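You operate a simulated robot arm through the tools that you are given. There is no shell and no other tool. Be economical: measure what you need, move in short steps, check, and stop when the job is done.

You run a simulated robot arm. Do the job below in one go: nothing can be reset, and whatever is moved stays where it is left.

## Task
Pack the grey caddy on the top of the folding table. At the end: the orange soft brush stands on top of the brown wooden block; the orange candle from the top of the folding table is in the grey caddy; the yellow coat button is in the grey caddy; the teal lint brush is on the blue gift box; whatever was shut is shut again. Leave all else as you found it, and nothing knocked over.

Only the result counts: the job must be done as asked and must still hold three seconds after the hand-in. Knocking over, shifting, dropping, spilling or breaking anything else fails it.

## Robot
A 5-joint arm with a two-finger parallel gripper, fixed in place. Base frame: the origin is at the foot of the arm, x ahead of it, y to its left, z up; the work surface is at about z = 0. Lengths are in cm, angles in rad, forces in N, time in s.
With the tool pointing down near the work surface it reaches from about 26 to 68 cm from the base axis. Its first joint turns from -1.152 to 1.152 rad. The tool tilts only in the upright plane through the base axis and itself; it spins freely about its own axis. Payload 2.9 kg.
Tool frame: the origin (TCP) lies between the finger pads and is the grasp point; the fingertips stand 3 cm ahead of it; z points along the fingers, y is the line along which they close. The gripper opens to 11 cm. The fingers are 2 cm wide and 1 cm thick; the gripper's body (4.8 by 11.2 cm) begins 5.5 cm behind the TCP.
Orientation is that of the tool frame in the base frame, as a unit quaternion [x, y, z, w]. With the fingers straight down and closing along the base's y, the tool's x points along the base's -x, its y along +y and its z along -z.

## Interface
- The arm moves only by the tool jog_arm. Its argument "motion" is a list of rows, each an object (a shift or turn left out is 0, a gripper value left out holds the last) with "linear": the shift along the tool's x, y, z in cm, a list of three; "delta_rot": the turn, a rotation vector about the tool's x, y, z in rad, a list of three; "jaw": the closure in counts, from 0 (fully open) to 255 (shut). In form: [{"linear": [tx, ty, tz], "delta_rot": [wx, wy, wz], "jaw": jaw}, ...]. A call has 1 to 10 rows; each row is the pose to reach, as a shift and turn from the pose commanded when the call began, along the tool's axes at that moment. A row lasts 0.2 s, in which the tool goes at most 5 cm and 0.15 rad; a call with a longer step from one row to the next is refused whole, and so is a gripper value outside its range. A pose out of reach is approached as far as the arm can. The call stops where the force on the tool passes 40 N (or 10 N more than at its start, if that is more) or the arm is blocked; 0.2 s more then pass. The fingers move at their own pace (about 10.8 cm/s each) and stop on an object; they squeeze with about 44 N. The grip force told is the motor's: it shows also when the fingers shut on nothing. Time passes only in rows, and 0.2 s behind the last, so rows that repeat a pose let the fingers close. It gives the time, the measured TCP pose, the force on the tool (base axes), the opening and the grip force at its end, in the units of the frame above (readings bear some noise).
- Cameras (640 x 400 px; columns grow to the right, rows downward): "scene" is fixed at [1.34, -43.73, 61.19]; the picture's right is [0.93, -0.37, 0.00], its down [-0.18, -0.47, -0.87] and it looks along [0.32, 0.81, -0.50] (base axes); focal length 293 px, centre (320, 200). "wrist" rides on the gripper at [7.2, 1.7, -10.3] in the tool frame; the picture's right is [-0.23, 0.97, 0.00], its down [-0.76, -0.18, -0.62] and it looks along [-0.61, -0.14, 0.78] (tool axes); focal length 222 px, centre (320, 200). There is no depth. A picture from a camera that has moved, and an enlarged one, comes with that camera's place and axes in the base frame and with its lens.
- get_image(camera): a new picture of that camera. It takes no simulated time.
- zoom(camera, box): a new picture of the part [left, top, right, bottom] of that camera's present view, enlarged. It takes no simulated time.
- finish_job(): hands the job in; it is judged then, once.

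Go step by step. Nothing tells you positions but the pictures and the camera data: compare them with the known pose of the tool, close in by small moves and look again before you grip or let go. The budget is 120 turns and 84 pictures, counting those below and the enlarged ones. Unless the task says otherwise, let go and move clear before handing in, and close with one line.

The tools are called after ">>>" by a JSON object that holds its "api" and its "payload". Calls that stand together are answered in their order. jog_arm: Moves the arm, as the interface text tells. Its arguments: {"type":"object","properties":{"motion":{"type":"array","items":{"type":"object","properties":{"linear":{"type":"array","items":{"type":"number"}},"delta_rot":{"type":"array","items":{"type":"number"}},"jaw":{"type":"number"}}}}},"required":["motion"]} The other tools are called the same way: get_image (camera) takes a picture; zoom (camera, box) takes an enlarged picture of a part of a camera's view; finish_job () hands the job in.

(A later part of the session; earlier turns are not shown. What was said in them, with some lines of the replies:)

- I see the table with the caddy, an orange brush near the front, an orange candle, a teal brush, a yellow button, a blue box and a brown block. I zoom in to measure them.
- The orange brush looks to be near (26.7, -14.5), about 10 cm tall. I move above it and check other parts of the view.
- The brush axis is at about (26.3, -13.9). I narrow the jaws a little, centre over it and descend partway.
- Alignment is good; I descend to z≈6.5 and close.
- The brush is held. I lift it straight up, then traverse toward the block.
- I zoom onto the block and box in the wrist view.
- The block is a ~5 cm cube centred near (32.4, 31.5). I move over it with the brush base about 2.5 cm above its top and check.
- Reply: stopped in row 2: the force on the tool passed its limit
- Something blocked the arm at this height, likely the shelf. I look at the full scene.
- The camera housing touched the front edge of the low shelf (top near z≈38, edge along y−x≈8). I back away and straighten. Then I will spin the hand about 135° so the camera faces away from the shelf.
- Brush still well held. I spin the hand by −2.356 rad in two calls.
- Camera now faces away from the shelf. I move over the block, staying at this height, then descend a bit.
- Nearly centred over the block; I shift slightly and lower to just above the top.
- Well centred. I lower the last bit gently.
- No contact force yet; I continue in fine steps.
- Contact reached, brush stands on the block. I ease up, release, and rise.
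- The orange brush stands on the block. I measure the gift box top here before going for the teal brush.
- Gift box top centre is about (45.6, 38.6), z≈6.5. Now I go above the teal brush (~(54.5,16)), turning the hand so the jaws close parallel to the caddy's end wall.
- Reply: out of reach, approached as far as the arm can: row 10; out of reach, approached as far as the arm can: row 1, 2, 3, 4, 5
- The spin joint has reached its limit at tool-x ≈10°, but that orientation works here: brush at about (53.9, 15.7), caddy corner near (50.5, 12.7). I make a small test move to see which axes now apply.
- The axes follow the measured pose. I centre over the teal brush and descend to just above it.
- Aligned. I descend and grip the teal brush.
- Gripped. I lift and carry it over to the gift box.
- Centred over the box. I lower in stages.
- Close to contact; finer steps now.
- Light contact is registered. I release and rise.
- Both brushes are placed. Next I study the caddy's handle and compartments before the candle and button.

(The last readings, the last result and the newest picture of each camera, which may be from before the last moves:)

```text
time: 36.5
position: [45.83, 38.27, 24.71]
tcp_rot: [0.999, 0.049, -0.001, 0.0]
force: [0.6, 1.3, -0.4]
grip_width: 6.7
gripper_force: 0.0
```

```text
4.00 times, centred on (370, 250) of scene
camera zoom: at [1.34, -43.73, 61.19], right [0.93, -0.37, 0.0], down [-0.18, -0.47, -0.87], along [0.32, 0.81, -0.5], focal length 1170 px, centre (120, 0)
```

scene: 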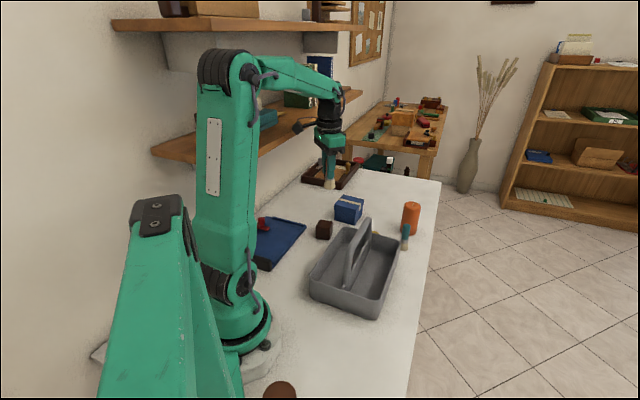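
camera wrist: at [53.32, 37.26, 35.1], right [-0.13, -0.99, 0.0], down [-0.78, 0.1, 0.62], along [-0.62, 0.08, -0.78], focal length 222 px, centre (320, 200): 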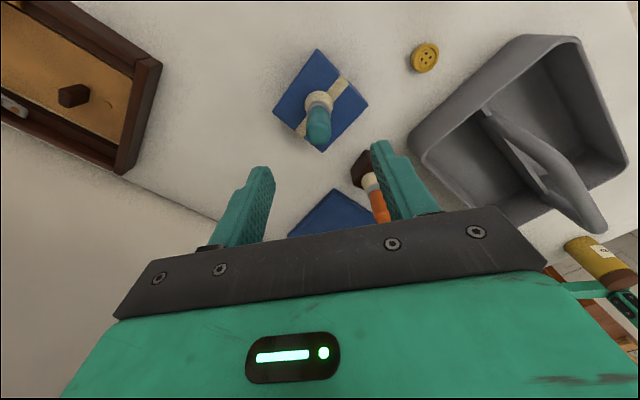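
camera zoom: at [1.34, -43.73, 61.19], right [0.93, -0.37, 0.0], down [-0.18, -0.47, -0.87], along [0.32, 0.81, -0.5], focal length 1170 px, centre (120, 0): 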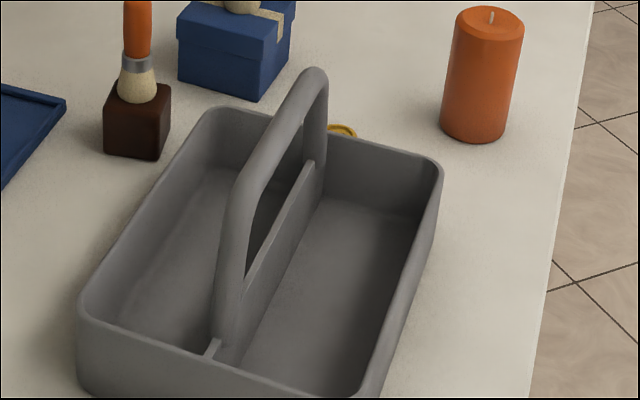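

The caddy is about 23×18 cm with its centre near (34.4, 10.1) and two long compartments. I move above the button (~(48.2, 24.4)), turning the hand so the jaws close along the caddy's length.

>>> {"api": "jog_arm", "payload": {"motion": [{"linear": [0.3, 4, 0], "delta_rot": [0, 0, 0.12]}, {"linear": [0.6, 8, 0], "delta_rot": [0, 0, 0.24]}, {"linear": [0.9, 12, 0], "delta_rot": [0, 0, 0.36]}, {"linear": [1, 14.2, 2], "delta_rot": [0, 0, 0.48]}, {"linear": [1, 14.2, 4], "delta_rot": [0, 0, 0.6]}, {"linear": [1, 14.2, 6], "delta_rot": [0, 0, 0.72]}, {"linear": [1, 14.2, 8], "delta_rot": [0, 0, 0.84]}, {"linear": [1, 14.2, 10], "delta_rot": [0, 0, 0.885]}, {"linear": [1, 14.2, 12], "delta_rot": [0, 0, 0.885]}, {"linear": [1, 14.2, 12], "delta_rot": [0, 0, 0.885]}]}}

>>> {"api": "get_image", "payload": {"camera": "wrist"}}

>>> {"api": "get_image", "payload": {"camera": "scene"}}

```text
time: 38.7
position: [48.11, 24.48, 12.82]
tcp_rot: [0.923, -0.384, 0.0, 0.001]
force: [-0.6, -1.1, -1.2]
grip_width: 6.69
gripper_force: 0.0
```

```text
41 pictures are left
camera wrist: at [52.18, 18.15, 23.25], right [-0.85, -0.53, 0.0], down [-0.41, 0.66, 0.62], along [-0.33, 0.53, -0.78], focal length 222 px, centre (320, 200)
```

wrist: 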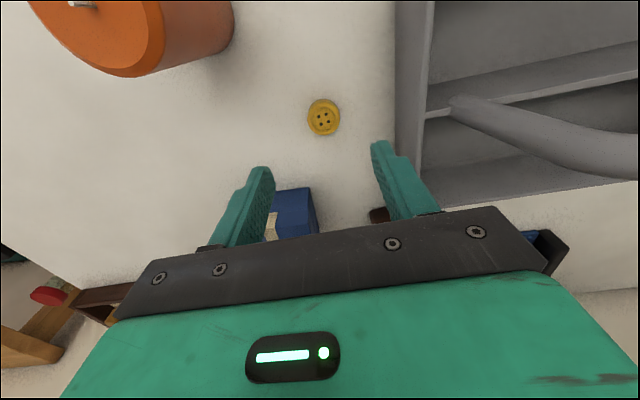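

```text
40 pictures are left
```

scene: 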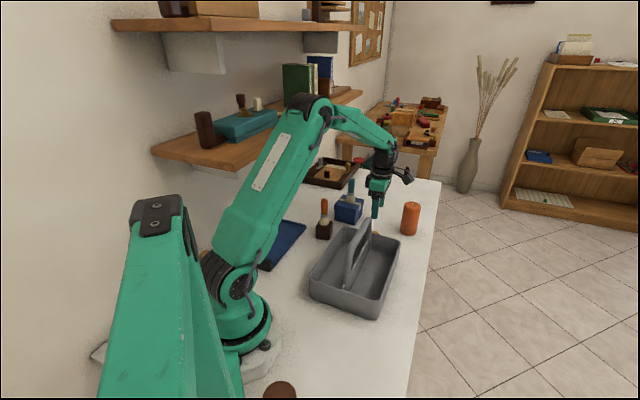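

The button is centred. I descend until the tips are just above the table.

>>> {"api": "jog_arm", "payload": {"motion": [{"linear": [0, 0.18, 4]}, {"linear": [0, 0.18, 7.5]}, {"linear": [0, 0.18, 9]}, {"linear": [0, 0.18, 9.45]}, {"linear": [0, 0.18, 9.45]}]}}

>>> {"api": "zoom", "payload": {"camera": "wrist", "box": [220, 80, 440, 217]}}

```text
time: 39.9
position: [48.13, 24.35, 3.37]
tcp_rot: [0.924, -0.383, 0.0, 0.0]
force: [-0.4, 0.5, 0.7]
grip_width: 6.68
gripper_force: 0.0
```

```text
2.91 times, centred on (330, 148) of wrist
camera zoom: at [52.2, 17.96, 13.79], right [-0.85, -0.53, 0.0], down [-0.41, 0.66, 0.62], along [-0.33, 0.53, -0.78], focal length 646 px, centre (291, 350)
```

zoom: 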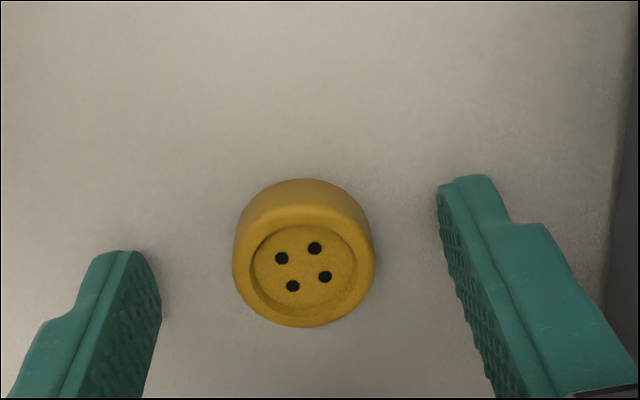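

Good placement; I close on the button and lift.

>>> {"api": "jog_arm", "payload": {"motion": [{"linear": [-0.1, 0.1, 0], "jaw": 200}, {"linear": [-0.1, 0.1, 0], "jaw": 255}, {"linear": [-0.1, 0.1, 0]}, {"linear": [-0.1, 0.1, 0]}, {"linear": [-0.1, 0.1, -2]}, {"linear": [-0.1, 0.1, -6]}, {"linear": [-0.1, 0.1, -10]}, {"linear": [-0.1, 0.1, -10]}]}}

>>> {"api": "get_image", "payload": {"camera": "wrist"}}

```text
time: 41.7
position: [48.11, 24.33, 13.18]
tcp_rot: [0.924, -0.383, 0.0, 0.0]
force: [-0.4, 0.6, 0.0]
grip_width: 2.52
gripper_force: 43.8
```

```text
38 pictures are left
camera wrist: at [52.03, 17.91, 23.66], right [-0.85, -0.53, 0.0], down [-0.41, 0.66, 0.62], along [-0.33, 0.53, -0.78], focal length 222 px, centre (320, 200)
```

wrist: 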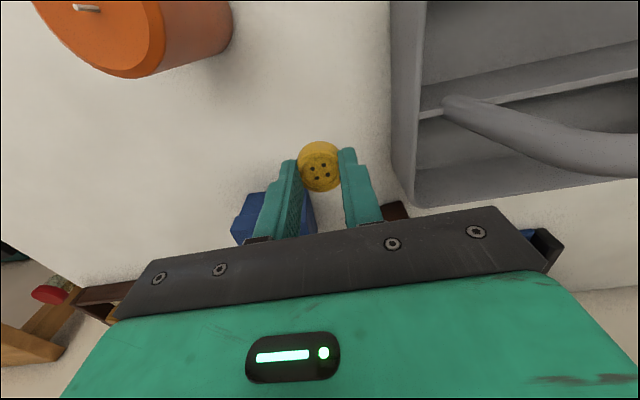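

Button held. I rise and traverse to over the back compartment's near part, then look at the handle.

>>> {"api": "jog_arm", "payload": {"motion": [{"linear": [0, 0, -4.5]}, {"linear": [0, 0, -9]}, {"linear": [0, 0, -13]}, {"linear": [-0.8, 4.5, -13]}, {"linear": [-1.5, 9, -13]}, {"linear": [-2.3, 13.5, -13]}, {"linear": [-3.0, 18, -13]}, {"linear": [-3.7, 22, -13]}, {"linear": [-4, 23.7, -13]}, {"linear": [-4, 23.7, -13]}]}}

>>> {"api": "get_image", "payload": {"camera": "wrist"}}

>>> {"api": "zoom", "payload": {"camera": "scene", "box": [230, 140, 450, 277]}}

```text
time: 43.9
position: [28.35, 10.34, 26.32]
tcp_rot: [0.924, -0.382, -0.001, 0.001]
force: [-0.2, 0.4, -0.1]
grip_width: 2.83
gripper_force: 44.1
```

```text
37 pictures are left
camera wrist: at [32.37, 4.03, 36.73], right [-0.85, -0.53, 0.0], down [-0.41, 0.66, 0.62], along [-0.33, 0.53, -0.78], focal length 222 px, centre (320, 200)
```

wrist: 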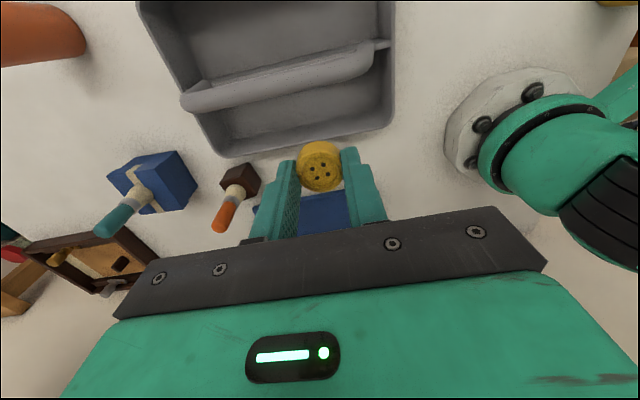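

```text
2.91 times, centred on (340, 208) of scene
camera zoom: at [1.33, -43.73, 61.19], right [0.93, -0.37, 0.0], down [-0.18, -0.47, -0.87], along [0.32, 0.81, -0.5], focal length 851 px, centre (262, 175)
```

zoom: 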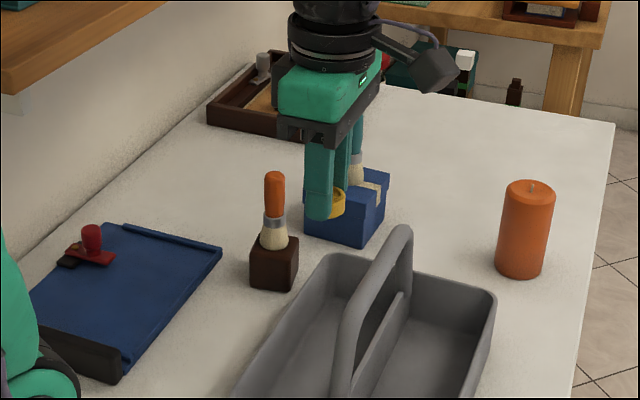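

>>> {"api": "zoom", "payload": {"camera": "wrist", "box": [130, 0, 410, 175]}}

```text
2.29 times, centred on (270, 88) of wrist
camera zoom: at [32.37, 4.03, 36.73], right [-0.85, -0.53, 0.0], down [-0.41, 0.66, 0.62], along [-0.33, 0.53, -0.78], focal length 508 px, centre (434, 457)
```

zoom: 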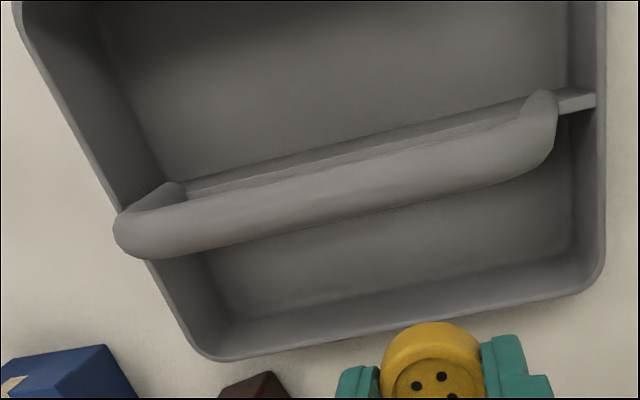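

Handle top is near z≈15, so the hand can go down in the back compartment to TCP z≈7.5 safely. I lower the button there.

>>> {"api": "jog_arm", "payload": {"motion": [{"linear": [-0.42, 0, 4.5]}, {"linear": [-0.42, 0, 9]}, {"linear": [-0.42, 0, 13]}, {"linear": [-0.42, 0, 13]}]}}

>>> {"api": "get_image", "payload": {"camera": "wrist"}}

>>> {"api": "zoom", "payload": {"camera": "scene", "box": [240, 180, 440, 305]}}

```text
time: 44.9
position: [27.97, 10.53, 13.31]
tcp_rot: [0.924, -0.383, 0.0, 0.0]
force: [-0.2, -0.2, -0.8]
grip_width: 2.84
gripper_force: 44.1
```

```text
34 pictures are left
camera wrist: at [32.04, 4.16, 23.6], right [-0.85, -0.53, 0.0], down [-0.41, 0.66, 0.62], along [-0.33, 0.53, -0.78], focal length 222 px, centre (320, 200)
```

wrist: 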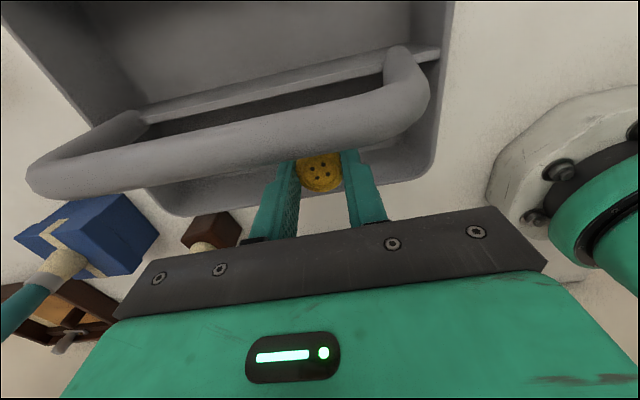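

```text
3.20 times, centred on (340, 242) of scene
camera zoom: at [1.34, -43.72, 61.19], right [0.93, -0.37, 0.0], down [-0.18, -0.47, -0.87], along [0.32, 0.81, -0.5], focal length 936 px, centre (256, 64)
```

zoom: 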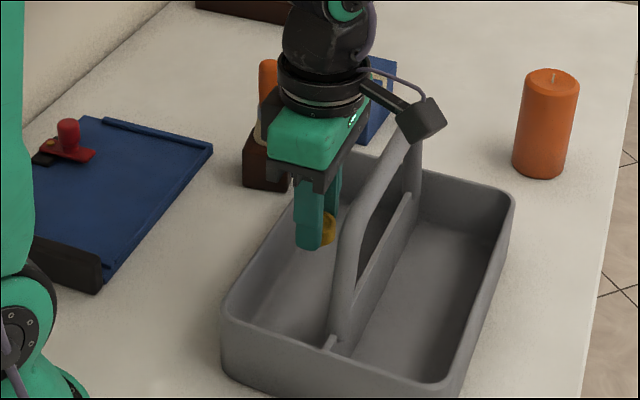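

Clear of the handle. I descend further and release the button low in the compartment.

>>> {"api": "jog_arm", "payload": {"motion": [{"linear": [0, 0, 2]}, {"linear": [0, 0, 4]}, {"linear": [0, 0, 5.6]}, {"linear": [0, 0, 5.6]}]}}

>>> {"api": "zoom", "payload": {"camera": "scene", "box": [240, 180, 440, 305]}}

```text
time: 45.9
position: [28.0, 10.65, 7.69]
tcp_rot: [0.924, -0.382, 0.0, 0.0]
force: [1.0, -0.5, 0.2]
grip_width: 2.83
gripper_force: 43.8
```

```text
3.20 times, centred on (340, 242) of scene
camera zoom: at [1.34, -43.72, 61.19], right [0.93, -0.37, 0.0], down [-0.18, -0.47, -0.87], along [0.32, 0.81, -0.5], focal length 936 px, centre (256, 64)
```

zoom: 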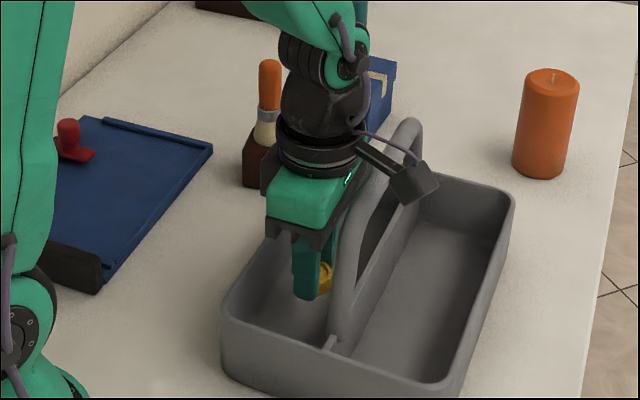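

I release the button here and rise.

>>> {"api": "jog_arm", "payload": {"motion": [{"linear": [0, 0, 0], "jaw": 150}, {"linear": [0, 0, 0]}, {"linear": [0, 0, 0]}, {"linear": [0, 0, -3]}, {"linear": [0, 0, -7.5]}, {"linear": [0, 0, -12]}, {"linear": [0, 0, -16]}, {"linear": [0, 0, -18]}, {"linear": [0, 0, -18]}]}}

>>> {"api": "get_image", "payload": {"camera": "wrist"}}

>>> {"api": "zoom", "payload": {"camera": "scene", "box": [240, 180, 440, 305]}}

```text
time: 47.9
position: [27.9, 10.49, 25.84]
tcp_rot: [0.924, -0.383, 0.0, 0.0]
force: [-0.5, 0.7, 0.1]
grip_width: 4.54
gripper_force: 0.0
```

```text
31 pictures are left
camera wrist: at [31.95, 4.21, 36.19], right [-0.85, -0.53, 0.0], down [-0.41, 0.66, 0.62], along [-0.33, 0.53, -0.78], focal length 222 px, centre (320, 200)
```

wrist: 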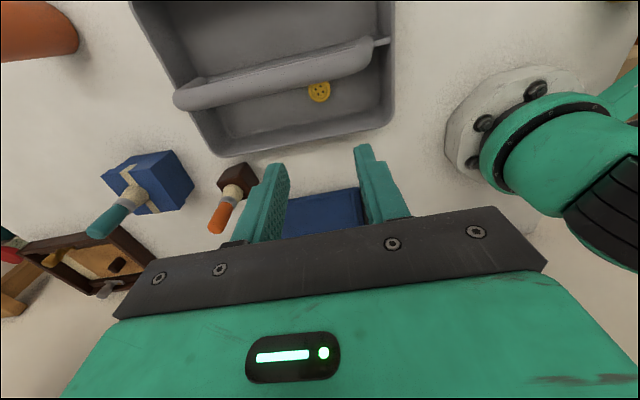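

```text
3.20 times, centred on (340, 242) of scene
camera zoom: at [1.34, -43.73, 61.19], right [0.93, -0.37, 0.0], down [-0.18, -0.47, -0.87], along [0.32, 0.81, -0.5], focal length 936 px, centre (256, 64)
```

zoom: 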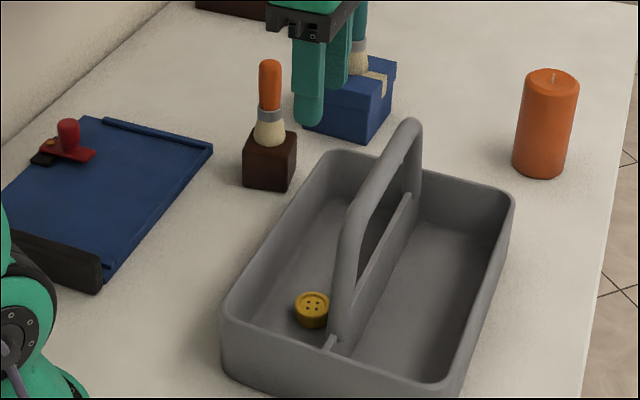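

The button lies in the caddy. Next: the candle. I go above it with jaws fully open.

>>> {"api": "jog_arm", "payload": {"motion": [{"linear": [1.9, -4.3, 0], "jaw": 0}, {"linear": [3.8, -8.7, 0]}, {"linear": [5.7, -13, 0]}, {"linear": [7.6, -17.4, 0]}, {"linear": [9.5, -21.7, 1]}, {"linear": [11.3, -26, 3]}, {"linear": [13, -30, 5]}, {"linear": [13.7, -31.5, 6]}, {"linear": [13.7, -31.5, 6]}]}}

>>> {"api": "get_image", "payload": {"camera": "wrist"}}

>>> {"api": "zoom", "payload": {"camera": "scene", "box": [330, 140, 490, 240]}}

```text
refused: row 6 steps farther than a row can; nothing moved
```

```text
29 pictures are left
camera wrist: at [31.95, 4.21, 36.19], right [-0.85, -0.53, 0.0], down [-0.41, 0.66, 0.62], along [-0.33, 0.53, -0.78], focal length 222 px, centre (320, 200)
```

wrist: 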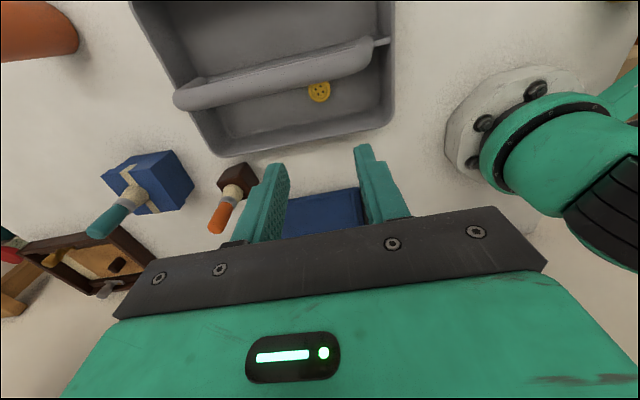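

```text
4.00 times, centred on (410, 190) of scene
camera zoom: at [1.34, -43.73, 61.19], right [0.93, -0.37, 0.0], down [-0.18, -0.47, -0.87], along [0.32, 0.81, -0.5], focal length 1170 px, centre (-40, 240)
```

zoom: 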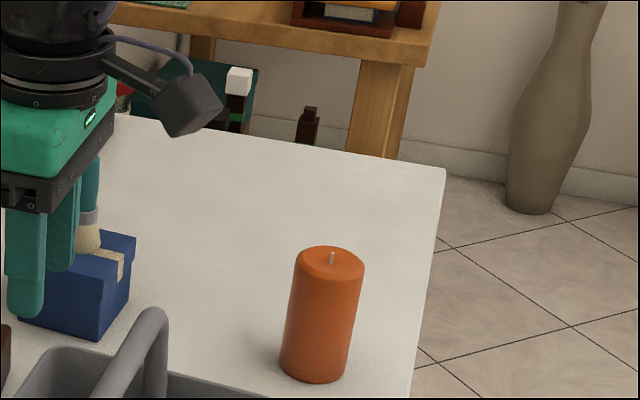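

The last move was refused for one step that was too long, so nothing moved. I repeat it with smaller steps.

>>> {"api": "jog_arm", "payload": {"motion": [{"linear": [1.7, -3.9, 0], "jaw": 0}, {"linear": [3.4, -7.8, 0]}, {"linear": [5.1, -11.7, 0]}, {"linear": [6.8, -15.6, 0]}, {"linear": [8.5, -19.5, 1]}, {"linear": [10.2, -23.4, 2.5]}, {"linear": [11.9, -27.3, 4]}, {"linear": [13.7, -31.4, 5]}, {"linear": [13.7, -31.5, 6]}, {"linear": [13.7, -31.5, 6]}]}}

>>> {"api": "get_image", "payload": {"camera": "wrist"}}

>>> {"api": "zoom", "payload": {"camera": "scene", "box": [330, 140, 490, 240]}}

```text
time: 50.1
position: [59.82, 23.12, 19.63]
tcp_rot: [0.924, -0.382, 0.0, 0.0]
force: [-1.4, -0.2, -1.1]
grip_width: 11.02
gripper_force: 0.1
```

```text
27 pictures are left
camera wrist: at [63.87, 16.79, 30.08], right [-0.85, -0.53, 0.0], down [-0.41, 0.66, 0.62], along [-0.33, 0.53, -0.78], focal length 222 px, centre (320, 200)
```

wrist: 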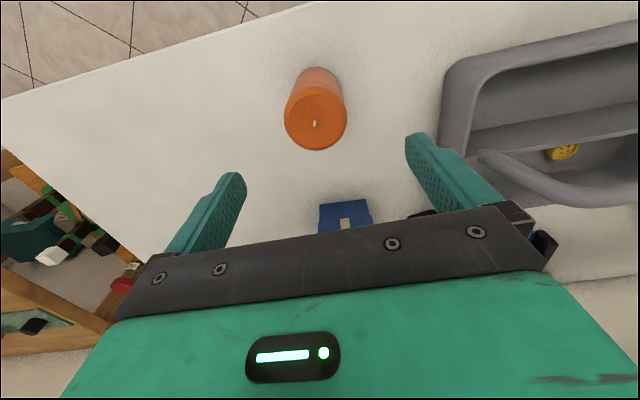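

```text
4.00 times, centred on (410, 190) of scene
camera zoom: at [1.34, -43.72, 61.19], right [0.93, -0.37, 0.0], down [-0.18, -0.47, -0.87], along [0.32, 0.81, -0.5], focal length 1170 px, centre (-40, 240)
```

zoom: 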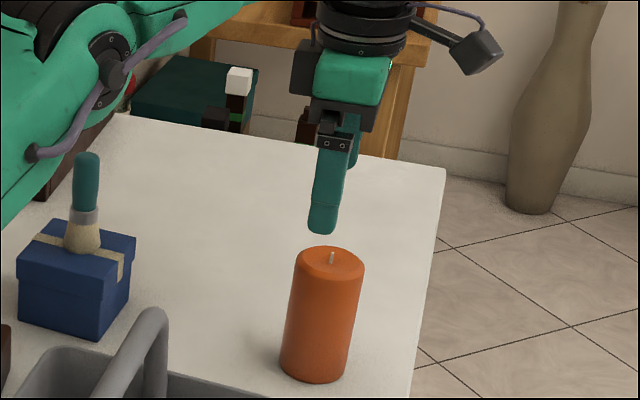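

The candle axis is at about (61.0, 22.7). I shift and come down to just above its top.

>>> {"api": "jog_arm", "payload": {"motion": [{"linear": [1.0, -0.5, 2]}, {"linear": [1.0, -0.5, 5]}, {"linear": [1.0, -0.5, 5]}]}}

>>> {"api": "get_image", "payload": {"camera": "wrist"}}

>>> {"api": "zoom", "payload": {"camera": "scene", "box": [330, 140, 490, 240]}}

```text
time: 50.9
position: [60.92, 22.84, 14.51]
tcp_rot: [0.924, -0.383, 0.0, 0.0]
force: [-0.8, -0.2, -0.4]
grip_width: 11.01
gripper_force: 0.1
```

```text
25 pictures are left
camera wrist: at [64.98, 16.4, 24.99], right [-0.85, -0.53, 0.0], down [-0.41, 0.66, 0.62], along [-0.33, 0.53, -0.78], focal length 222 px, centre (320, 200)
```

wrist: 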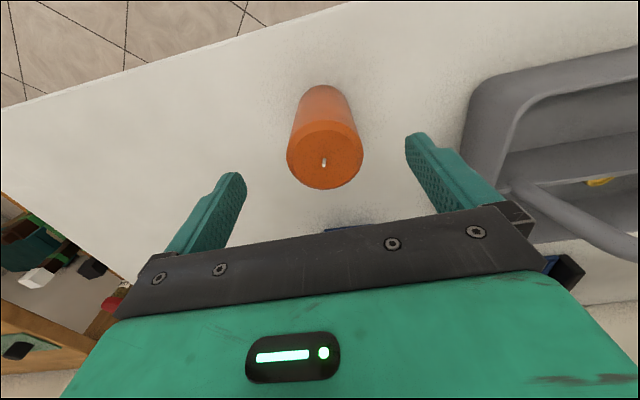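

```text
4.00 times, centred on (410, 190) of scene
camera zoom: at [1.34, -43.73, 61.19], right [0.93, -0.37, 0.0], down [-0.18, -0.47, -0.87], along [0.32, 0.81, -0.5], focal length 1170 px, centre (-40, 240)
```

zoom: 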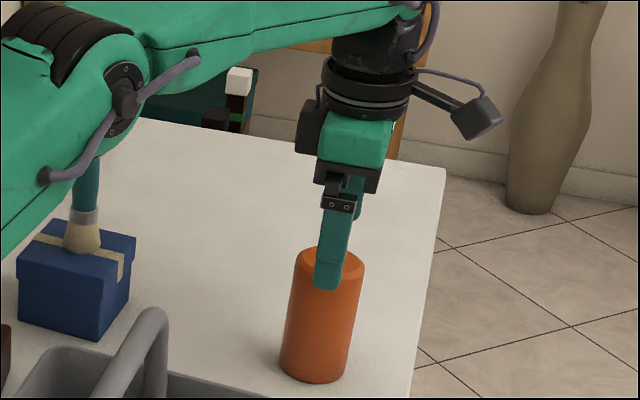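

Centred. I descend around the candle and close.

>>> {"api": "jog_arm", "payload": {"motion": [{"linear": [-0.14, 0.14, 2.5]}, {"linear": [-0.14, 0.14, 5.2]}, {"linear": [-0.14, 0.14, 5.7]}, {"linear": [-0.14, 0.14, 5.7]}]}}

>>> {"api": "get_image", "payload": {"camera": "wrist"}}

```text
time: 51.9
position: [60.73, 22.9, 8.91]
tcp_rot: [0.924, -0.383, 0.0, 0.0]
force: [0.3, 0.1, 0.0]
grip_width: 11.01
gripper_force: 0.0
```

```text
23 pictures are left
camera wrist: at [64.85, 16.6, 19.31], right [-0.85, -0.53, 0.0], down [-0.41, 0.66, 0.62], along [-0.33, 0.53, -0.78], focal length 222 px, centre (320, 200)
```

wrist: 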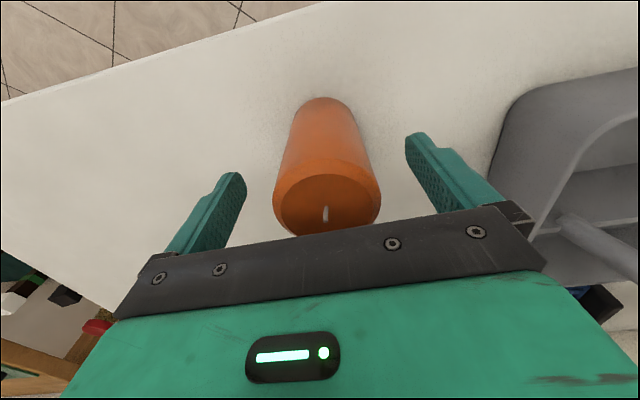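

Aligned with the jaws; I close and check the grip.

>>> {"api": "jog_arm", "payload": {"motion": [{"jaw": 110}, {"jaw": 160}, {"jaw": 255}, {}, {}, {}]}}

>>> {"api": "zoom", "payload": {"camera": "scene", "box": [330, 140, 490, 240]}}

```text
time: 53.3
position: [60.8, 23.01, 8.86]
tcp_rot: [0.924, -0.383, 0.001, 0.0]
force: [1.3, -1.9, 0.2]
grip_width: 5.48
gripper_force: 43.8
```

```text
4.00 times, centred on (410, 190) of scene
camera zoom: at [1.34, -43.73, 61.19], right [0.93, -0.37, 0.0], down [-0.18, -0.47, -0.87], along [0.32, 0.81, -0.5], focal length 1170 px, centre (-40, 240)
```

zoom: 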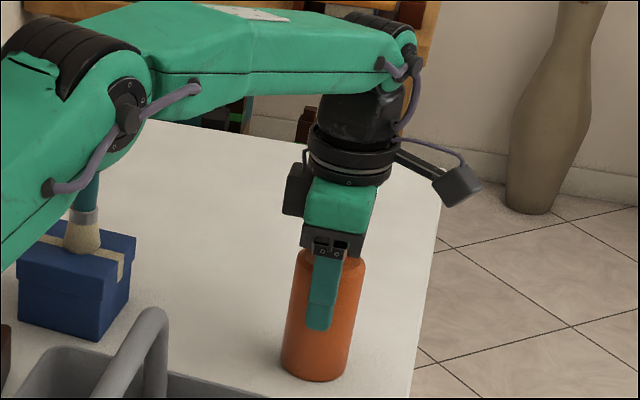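

Candle gripped. I lift it high, carry it over the back compartment, and look.

>>> {"api": "jog_arm", "payload": {"motion": [{"linear": [0, 0, -2]}, {"linear": [0, 0, -6]}, {"linear": [0, 0, -10]}, {"linear": [0, 0, -14]}, {"linear": [0, 0, -18]}, {"linear": [0, 0, -19]}, {"linear": [0, 0, -19]}]}}

>>> {"api": "jog_arm", "payload": {"motion": [{"linear": [-2, 3.5, 0]}, {"linear": [-4, 7, 0]}, {"linear": [-6, 10.5, 0]}, {"linear": [-8, 14, 0]}, {"linear": [-10, 17.5, 0]}, {"linear": [-12, 21, 0]}, {"linear": [-14.1, 24.8, 0]}, {"linear": [-14.1, 24.8, 0]}]}}

>>> {"api": "get_image", "payload": {"camera": "wrist"}}

>>> {"api": "zoom", "payload": {"camera": "scene", "box": [240, 150, 440, 275]}}

```text
time: 54.9
position: [59.28, 22.24, 27.14]
tcp_rot: [0.924, -0.383, 0.0, 0.001]
force: [-0.5, 0.3, -2.4]
grip_width: 5.5
gripper_force: 43.8
out of reach, approached as far as the arm can: row 5, 6, 7
```

```text
time: 56.7
position: [57.9, 22.48, 29.59]
tcp_rot: [0.924, -0.382, -0.001, 0.0]
force: [0.8, 1.0, -2.1]
grip_width: 5.47
gripper_force: 44.1
out of reach, approached as far as the arm can: row 1, 2, 3, 4, 5, 6, 7, 8
```

```text
21 pictures are left
camera wrist: at [61.97, 16.03, 40.11], right [-0.85, -0.53, 0.0], down [-0.41, 0.66, 0.62], along [-0.33, 0.53, -0.78], focal length 222 px, centre (320, 200)
```

wrist: 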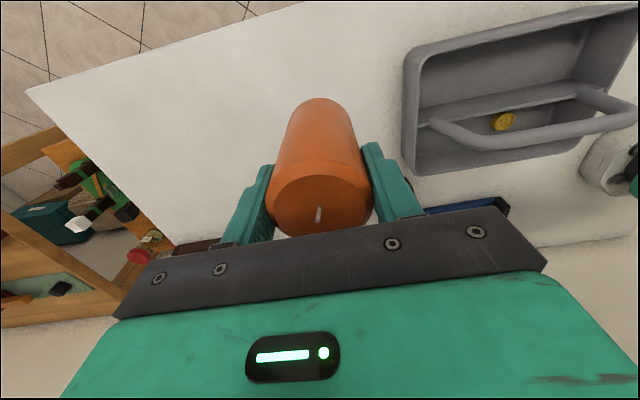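

```text
3.20 times, centred on (340, 212) of scene
camera zoom: at [1.34, -43.72, 61.19], right [0.93, -0.37, 0.0], down [-0.18, -0.47, -0.87], along [0.32, 0.81, -0.5], focal length 936 px, centre (256, 160)
```

zoom: 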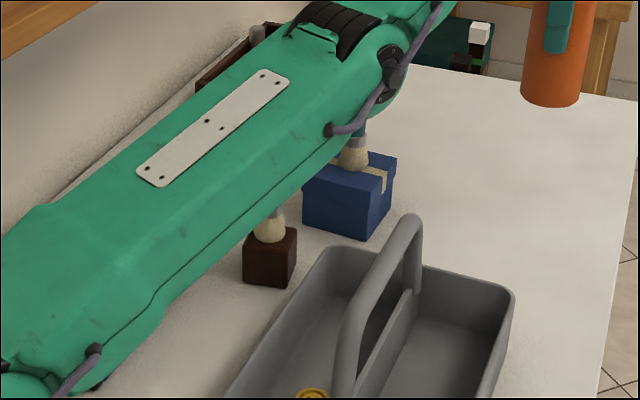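

The arm hit its reach limit while lifting that far out, so it stopped early; the candle is still held upright. I come inward and slightly down in small steps.

>>> {"api": "jog_arm", "payload": {"motion": [{"linear": [0, 0, 1.5]}, {"linear": [0, 0, 3]}, {"linear": [0, 0, 3]}]}}

```text
time: 57.5
position: [58.42, 23.1, 27.97]
tcp_rot: [0.924, -0.383, -0.001, 0.0]
force: [0.1, -0.1, -1.8]
grip_width: 5.47
gripper_force: 44.3
out of reach, approached as far as the arm can: row 1, 2, 3
```

>>> {"api": "jog_arm", "payload": {"motion": [{"linear": [-1.2, 2.6, 0]}, {"linear": [-2.4, 5.2, 0]}, {"linear": [-3.5, 7.8, 0]}, {"linear": [-3.5, 7.8, 0]}]}}

```text
time: 58.5
position: [57.53, 23.04, 29.69]
tcp_rot: [0.924, -0.383, 0.0, 0.002]
force: [0.3, -0.6, -2.7]
grip_width: 5.49
gripper_force: 44.4
out of reach, approached as far as the arm can: row 1, 2, 3, 4
```

>>> {"api": "get_image", "payload": {"camera": "scene"}}

```text
19 pictures are left
```

scene: 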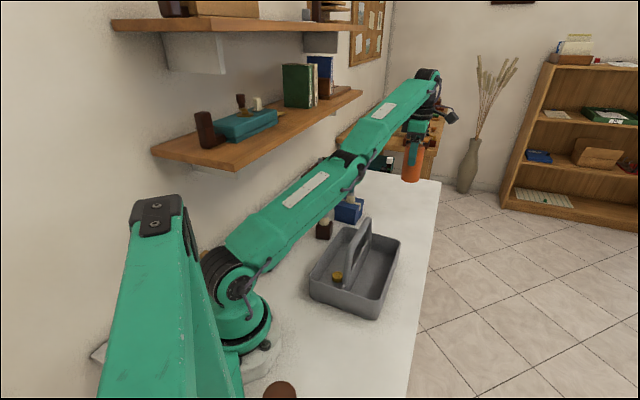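

The arm is stretched straight and its elbow seems stuck. I try tilting the tool inward a little to make the elbow bend the right way.

>>> {"api": "jog_arm", "payload": {"motion": [{"delta_rot": [-0.13, -0.056, 0]}, {"delta_rot": [-0.26, -0.112, 0]}, {"delta_rot": [-0.39, -0.168, 0]}, {"delta_rot": [-0.39, -0.168, 0]}]}}

>>> {"api": "get_image", "payload": {"camera": "scene"}}

```text
time: 59.5
position: [52.2, 20.82, 27.33]
tcp_rot: [0.909, -0.376, -0.13, 0.127]
force: [0.2, 0.1, -2.0]
grip_width: 5.45
gripper_force: 44.1
out of reach, approached as far as the arm can: row 1, 2, 3, 4
```

```text
18 pictures are left
```

scene: 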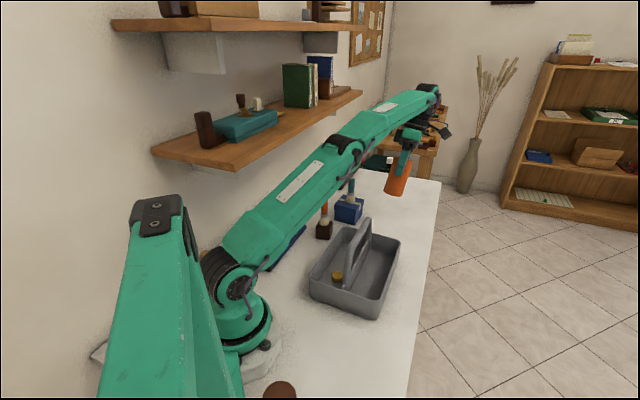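

The elbow now bends upward. I move inward and level the tool again.

>>> {"api": "jog_arm", "payload": {"motion": [{"linear": [-1.1, 2.57, 1.07]}, {"linear": [-2.2, 5.14, 2.14]}, {"linear": [-2.97, 6.85, 2.86], "delta_rot": [0.11, 0.048, 0]}, {"linear": [-2.97, 6.85, 2.86], "delta_rot": [0.22, 0.096, 0]}, {"linear": [-2.97, 6.85, 2.86], "delta_rot": [0.336, 0.146, 0]}, {"linear": [-2.97, 6.85, 2.86], "delta_rot": [0.336, 0.146, 0]}]}}

```text
time: 60.9
position: [44.37, 17.97, 27.15]
tcp_rot: [0.924, -0.383, 0.001, -0.001]
force: [0.2, -0.3, -3.1]
grip_width: 5.5
gripper_force: 44.0
```

Back under control and upright. I continue over the back compartment.

>>> {"api": "jog_arm", "payload": {"motion": [{"linear": [-2, 3.2, 0]}, {"linear": [-4, 6.4, 0]}, {"linear": [-6, 9.64, 0]}, {"linear": [-6, 9.64, 0]}]}}

>>> {"api": "get_image", "payload": {"camera": "wrist"}}

>>> {"api": "zoom", "payload": {"camera": "scene", "box": [240, 150, 440, 275]}}

```text
time: 61.9
position: [33.24, 15.34, 27.0]
tcp_rot: [0.924, -0.383, 0.001, -0.001]
force: [-0.3, 0.3, -2.4]
grip_width: 5.46
gripper_force: 43.8
```

```text
17 pictures are left
camera wrist: at [37.25, 8.96, 37.48], right [-0.85, -0.53, 0.0], down [-0.41, 0.66, 0.62], along [-0.33, 0.53, -0.78], focal length 222 px, centre (320, 200)
```

wrist: 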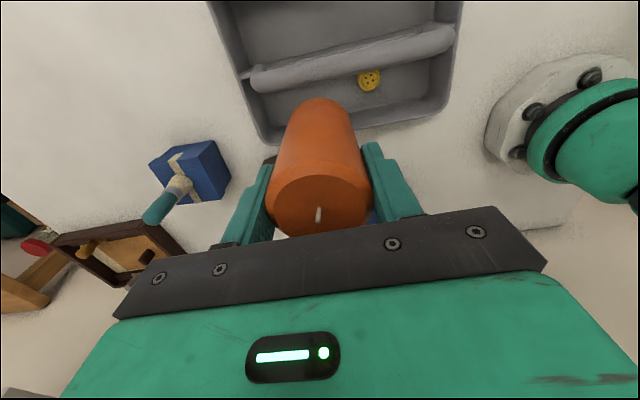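

```text
3.20 times, centred on (340, 212) of scene
camera zoom: at [1.34, -43.73, 61.19], right [0.93, -0.37, 0.0], down [-0.18, -0.47, -0.87], along [0.32, 0.81, -0.5], focal length 936 px, centre (256, 160)
```

zoom: 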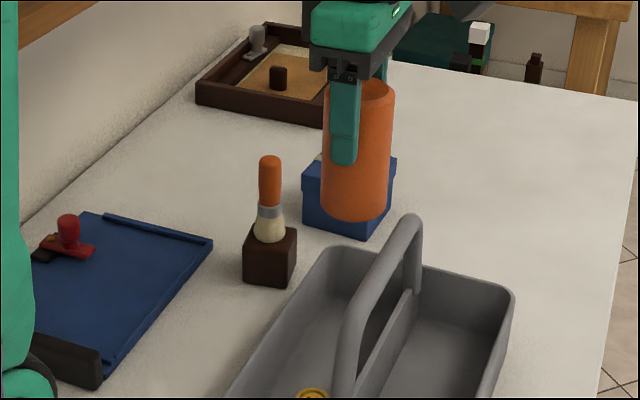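

Candle is straight. I lower it to just above the rim level and check.

>>> {"api": "jog_arm", "payload": {"motion": [{"linear": [0, 0, 3]}, {"linear": [0, 0, 6]}, {"linear": [0, 0, 8.5]}, {"linear": [0, 0, 8.5]}]}}

>>> {"api": "get_image", "payload": {"camera": "wrist"}}

>>> {"api": "zoom", "payload": {"camera": "scene", "box": [270, 170, 430, 270]}}

```text
time: 62.9
position: [33.28, 15.34, 18.69]
tcp_rot: [0.924, -0.382, 0.001, -0.001]
force: [0.5, 0.7, -1.5]
grip_width: 5.46
gripper_force: 44.4
```

```text
15 pictures are left
camera wrist: at [37.34, 9.0, 29.14], right [-0.85, -0.53, 0.0], down [-0.41, 0.66, 0.62], along [-0.33, 0.53, -0.78], focal length 222 px, centre (320, 200)
```

wrist: 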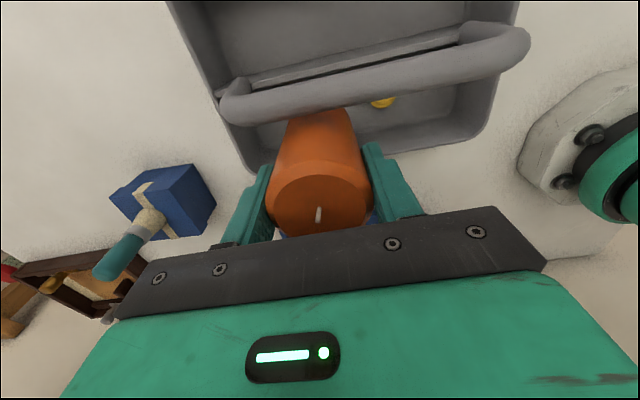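

```text
4.00 times, centred on (350, 220) of scene
camera zoom: at [1.34, -43.72, 61.19], right [0.93, -0.37, 0.0], down [-0.18, -0.47, -0.87], along [0.32, 0.81, -0.5], focal length 1170 px, centre (200, 120)
```

zoom: 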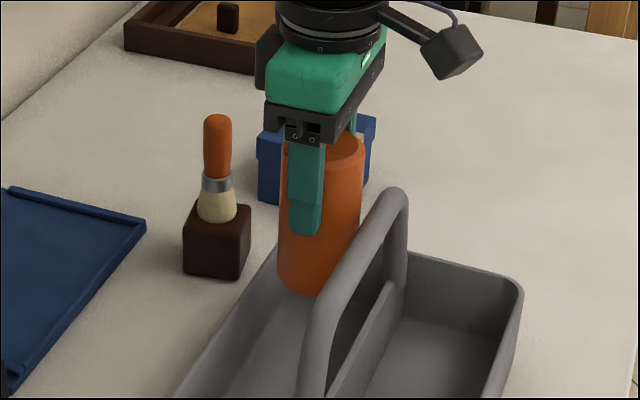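

There's room; I shift 0.3 cm away from the handle and lower further.

>>> {"api": "jog_arm", "payload": {"motion": [{"linear": [-0.3, 0, 0]}, {"linear": [-0.3, 0, 2.5]}, {"linear": [-0.3, 0, 5]}, {"linear": [-0.3, 0, 7.5]}, {"linear": [-0.3, 0, 7.5]}]}}

>>> {"api": "zoom", "payload": {"camera": "scene", "box": [270, 170, 430, 270]}}

>>> {"api": "get_image", "payload": {"camera": "wrist"}}

```text
time: 64.1
position: [33.05, 15.47, 10.92]
tcp_rot: [0.924, -0.383, 0.001, 0.0]
force: [0.5, -0.9, -2.2]
grip_width: 5.48
gripper_force: 44.2
```

```text
4.00 times, centred on (350, 220) of scene
camera zoom: at [1.34, -43.72, 61.19], right [0.93, -0.37, 0.0], down [-0.18, -0.47, -0.87], along [0.32, 0.81, -0.5], focal length 1170 px, centre (200, 120)
```

zoom: 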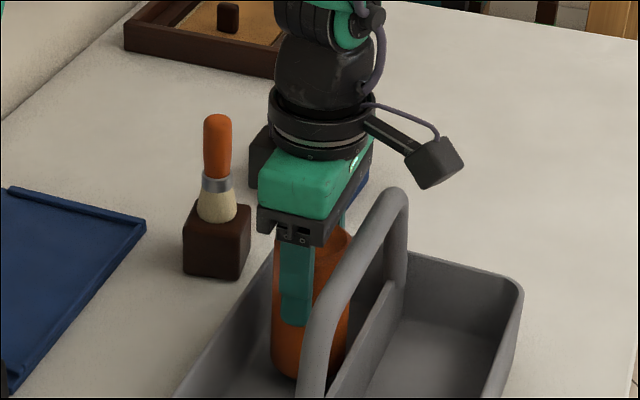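

```text
12 pictures are left
camera wrist: at [37.1, 9.1, 21.43], right [-0.85, -0.53, 0.0], down [-0.41, 0.66, 0.62], along [-0.33, 0.53, -0.78], focal length 222 px, centre (320, 200)
```

wrist: 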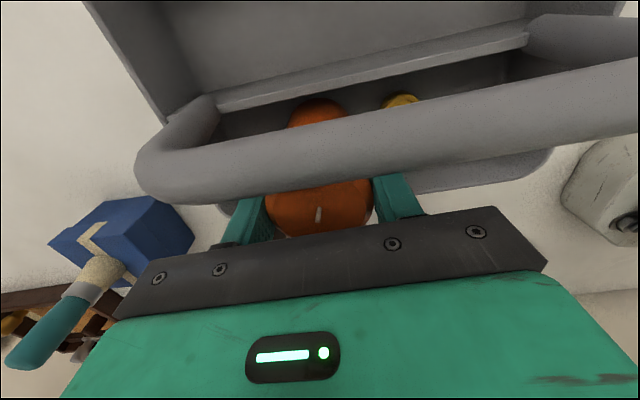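

Base about 2 cm up. I continue in fine steps to contact.

>>> {"api": "jog_arm", "payload": {"motion": [{"linear": [0, 0, 0.4]}, {"linear": [0, 0, 0.8]}, {"linear": [0, 0, 0.8]}]}}

>>> {"api": "jog_arm", "payload": {"motion": [{"linear": [0, 0, 0.15]}, {"linear": [0, 0, 0.3]}, {"linear": [0, 0, 0.3]}]}}

```text
time: 64.9
position: [33.18, 15.4, 10.32]
tcp_rot: [0.924, -0.383, 0.001, -0.002]
force: [0.3, -0.7, -1.8]
grip_width: 5.43
gripper_force: 44.0
```

```text
time: 65.7
position: [33.02, 15.41, 9.87]
tcp_rot: [0.924, -0.382, 0.0, 0.0]
force: [0.4, -0.6, -2.2]
grip_width: 5.48
gripper_force: 44.2
```

>>> {"api": "jog_arm", "payload": {"motion": [{"linear": [0, 0, 0.12]}, {"linear": [0, 0, 0.25]}, {"linear": [0, 0, 0.25]}]}}

```text
time: 66.5
position: [33.11, 15.47, 9.69]
tcp_rot: [0.924, -0.383, 0.001, -0.001]
force: [0.2, 0.7, -2.8]
grip_width: 5.49
gripper_force: 43.7
```

No contact yet; I keep going in small steps.

>>> {"api": "jog_arm", "payload": {"motion": [{"linear": [0, 0, 0.12]}, {"linear": [0, 0, 0.25]}, {"linear": [0, 0, 0.25]}]}}

```text
time: 67.3
position: [33.18, 15.46, 9.56]
tcp_rot: [0.923, -0.384, 0.001, -0.001]
force: [-0.3, -0.5, -2.7]
grip_width: 5.47
gripper_force: 44.3
```

>>> {"api": "jog_arm", "payload": {"motion": [{"linear": [0, 0, 0.12]}, {"linear": [0, 0, 0.25]}, {"linear": [0, 0, 0.25]}]}}

```text
time: 68.1
position: [33.01, 15.54, 9.31]
tcp_rot: [0.924, -0.383, 0.001, -0.001]
force: [-8.6, -7.6, 36.2]
grip_width: 5.5
gripper_force: 44.0
```

Contact with the floor. I ease off, open moderately, and rise straight up.

>>> {"api": "jog_arm", "payload": {"motion": [{"linear": [0, 0, -0.18]}, {"linear": [0, 0, -0.18], "jaw": 115}, {"linear": [0, 0, -0.18], "jaw": 85}, {"linear": [0, 0, -0.18]}, {"linear": [0, 0, -2]}, {"linear": [0, 0, -6]}, {"linear": [0, 0, -10.5]}, {"linear": [0, 0, -14.5]}, {"linear": [0, 0, -18]}, {"linear": [0, 0, -18]}]}}

>>> {"api": "get_image", "payload": {"camera": "wrist"}}

>>> {"api": "zoom", "payload": {"camera": "scene", "box": [240, 150, 440, 275]}}

```text
time: 70.3
position: [32.94, 15.38, 27.03]
tcp_rot: [0.924, -0.383, 0.001, -0.001]
force: [-1.2, 0.0, 0.5]
grip_width: 7.34
gripper_force: 0.1
```

```text
11 pictures are left
camera wrist: at [36.97, 8.98, 37.5], right [-0.85, -0.53, 0.0], down [-0.41, 0.66, 0.62], along [-0.33, 0.53, -0.78], focal length 222 px, centre (320, 200)
```

wrist: 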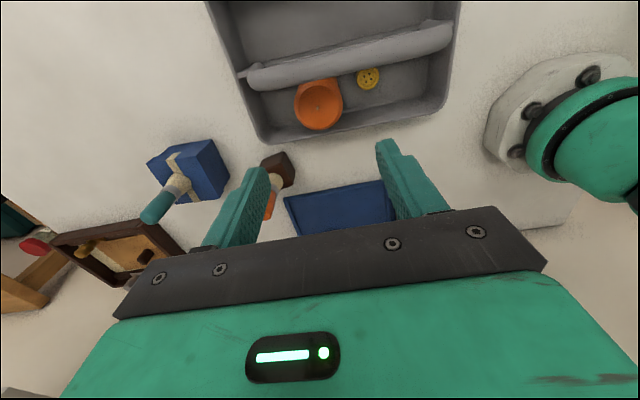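

```text
3.20 times, centred on (340, 212) of scene
camera zoom: at [1.34, -43.73, 61.19], right [0.93, -0.37, 0.0], down [-0.18, -0.47, -0.87], along [0.32, 0.81, -0.5], focal length 936 px, centre (256, 160)
```

zoom: 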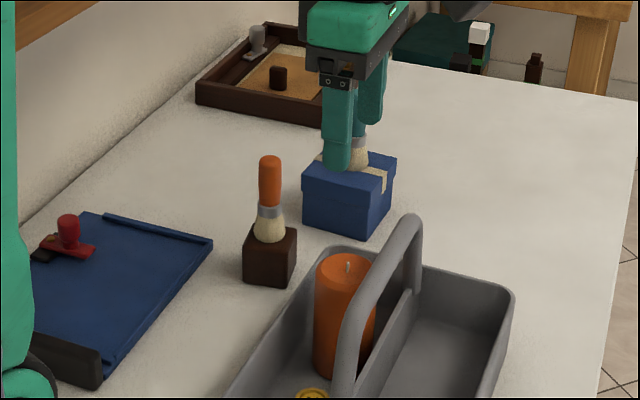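

Both brushes stand on their bases, the candle and button are in the caddy, nothing was opened, and the hand is clear. I hand the job in.

>>> {"api": "finish_job", "payload": {}}

```text
The job is handed in.
```

The job is handed in: the orange brush stands on the wooden block, the teal brush is on the gift box, and the candle and button are in the caddy. Along the way the hand touched the low shelf once, and nothing on it appeared to move.
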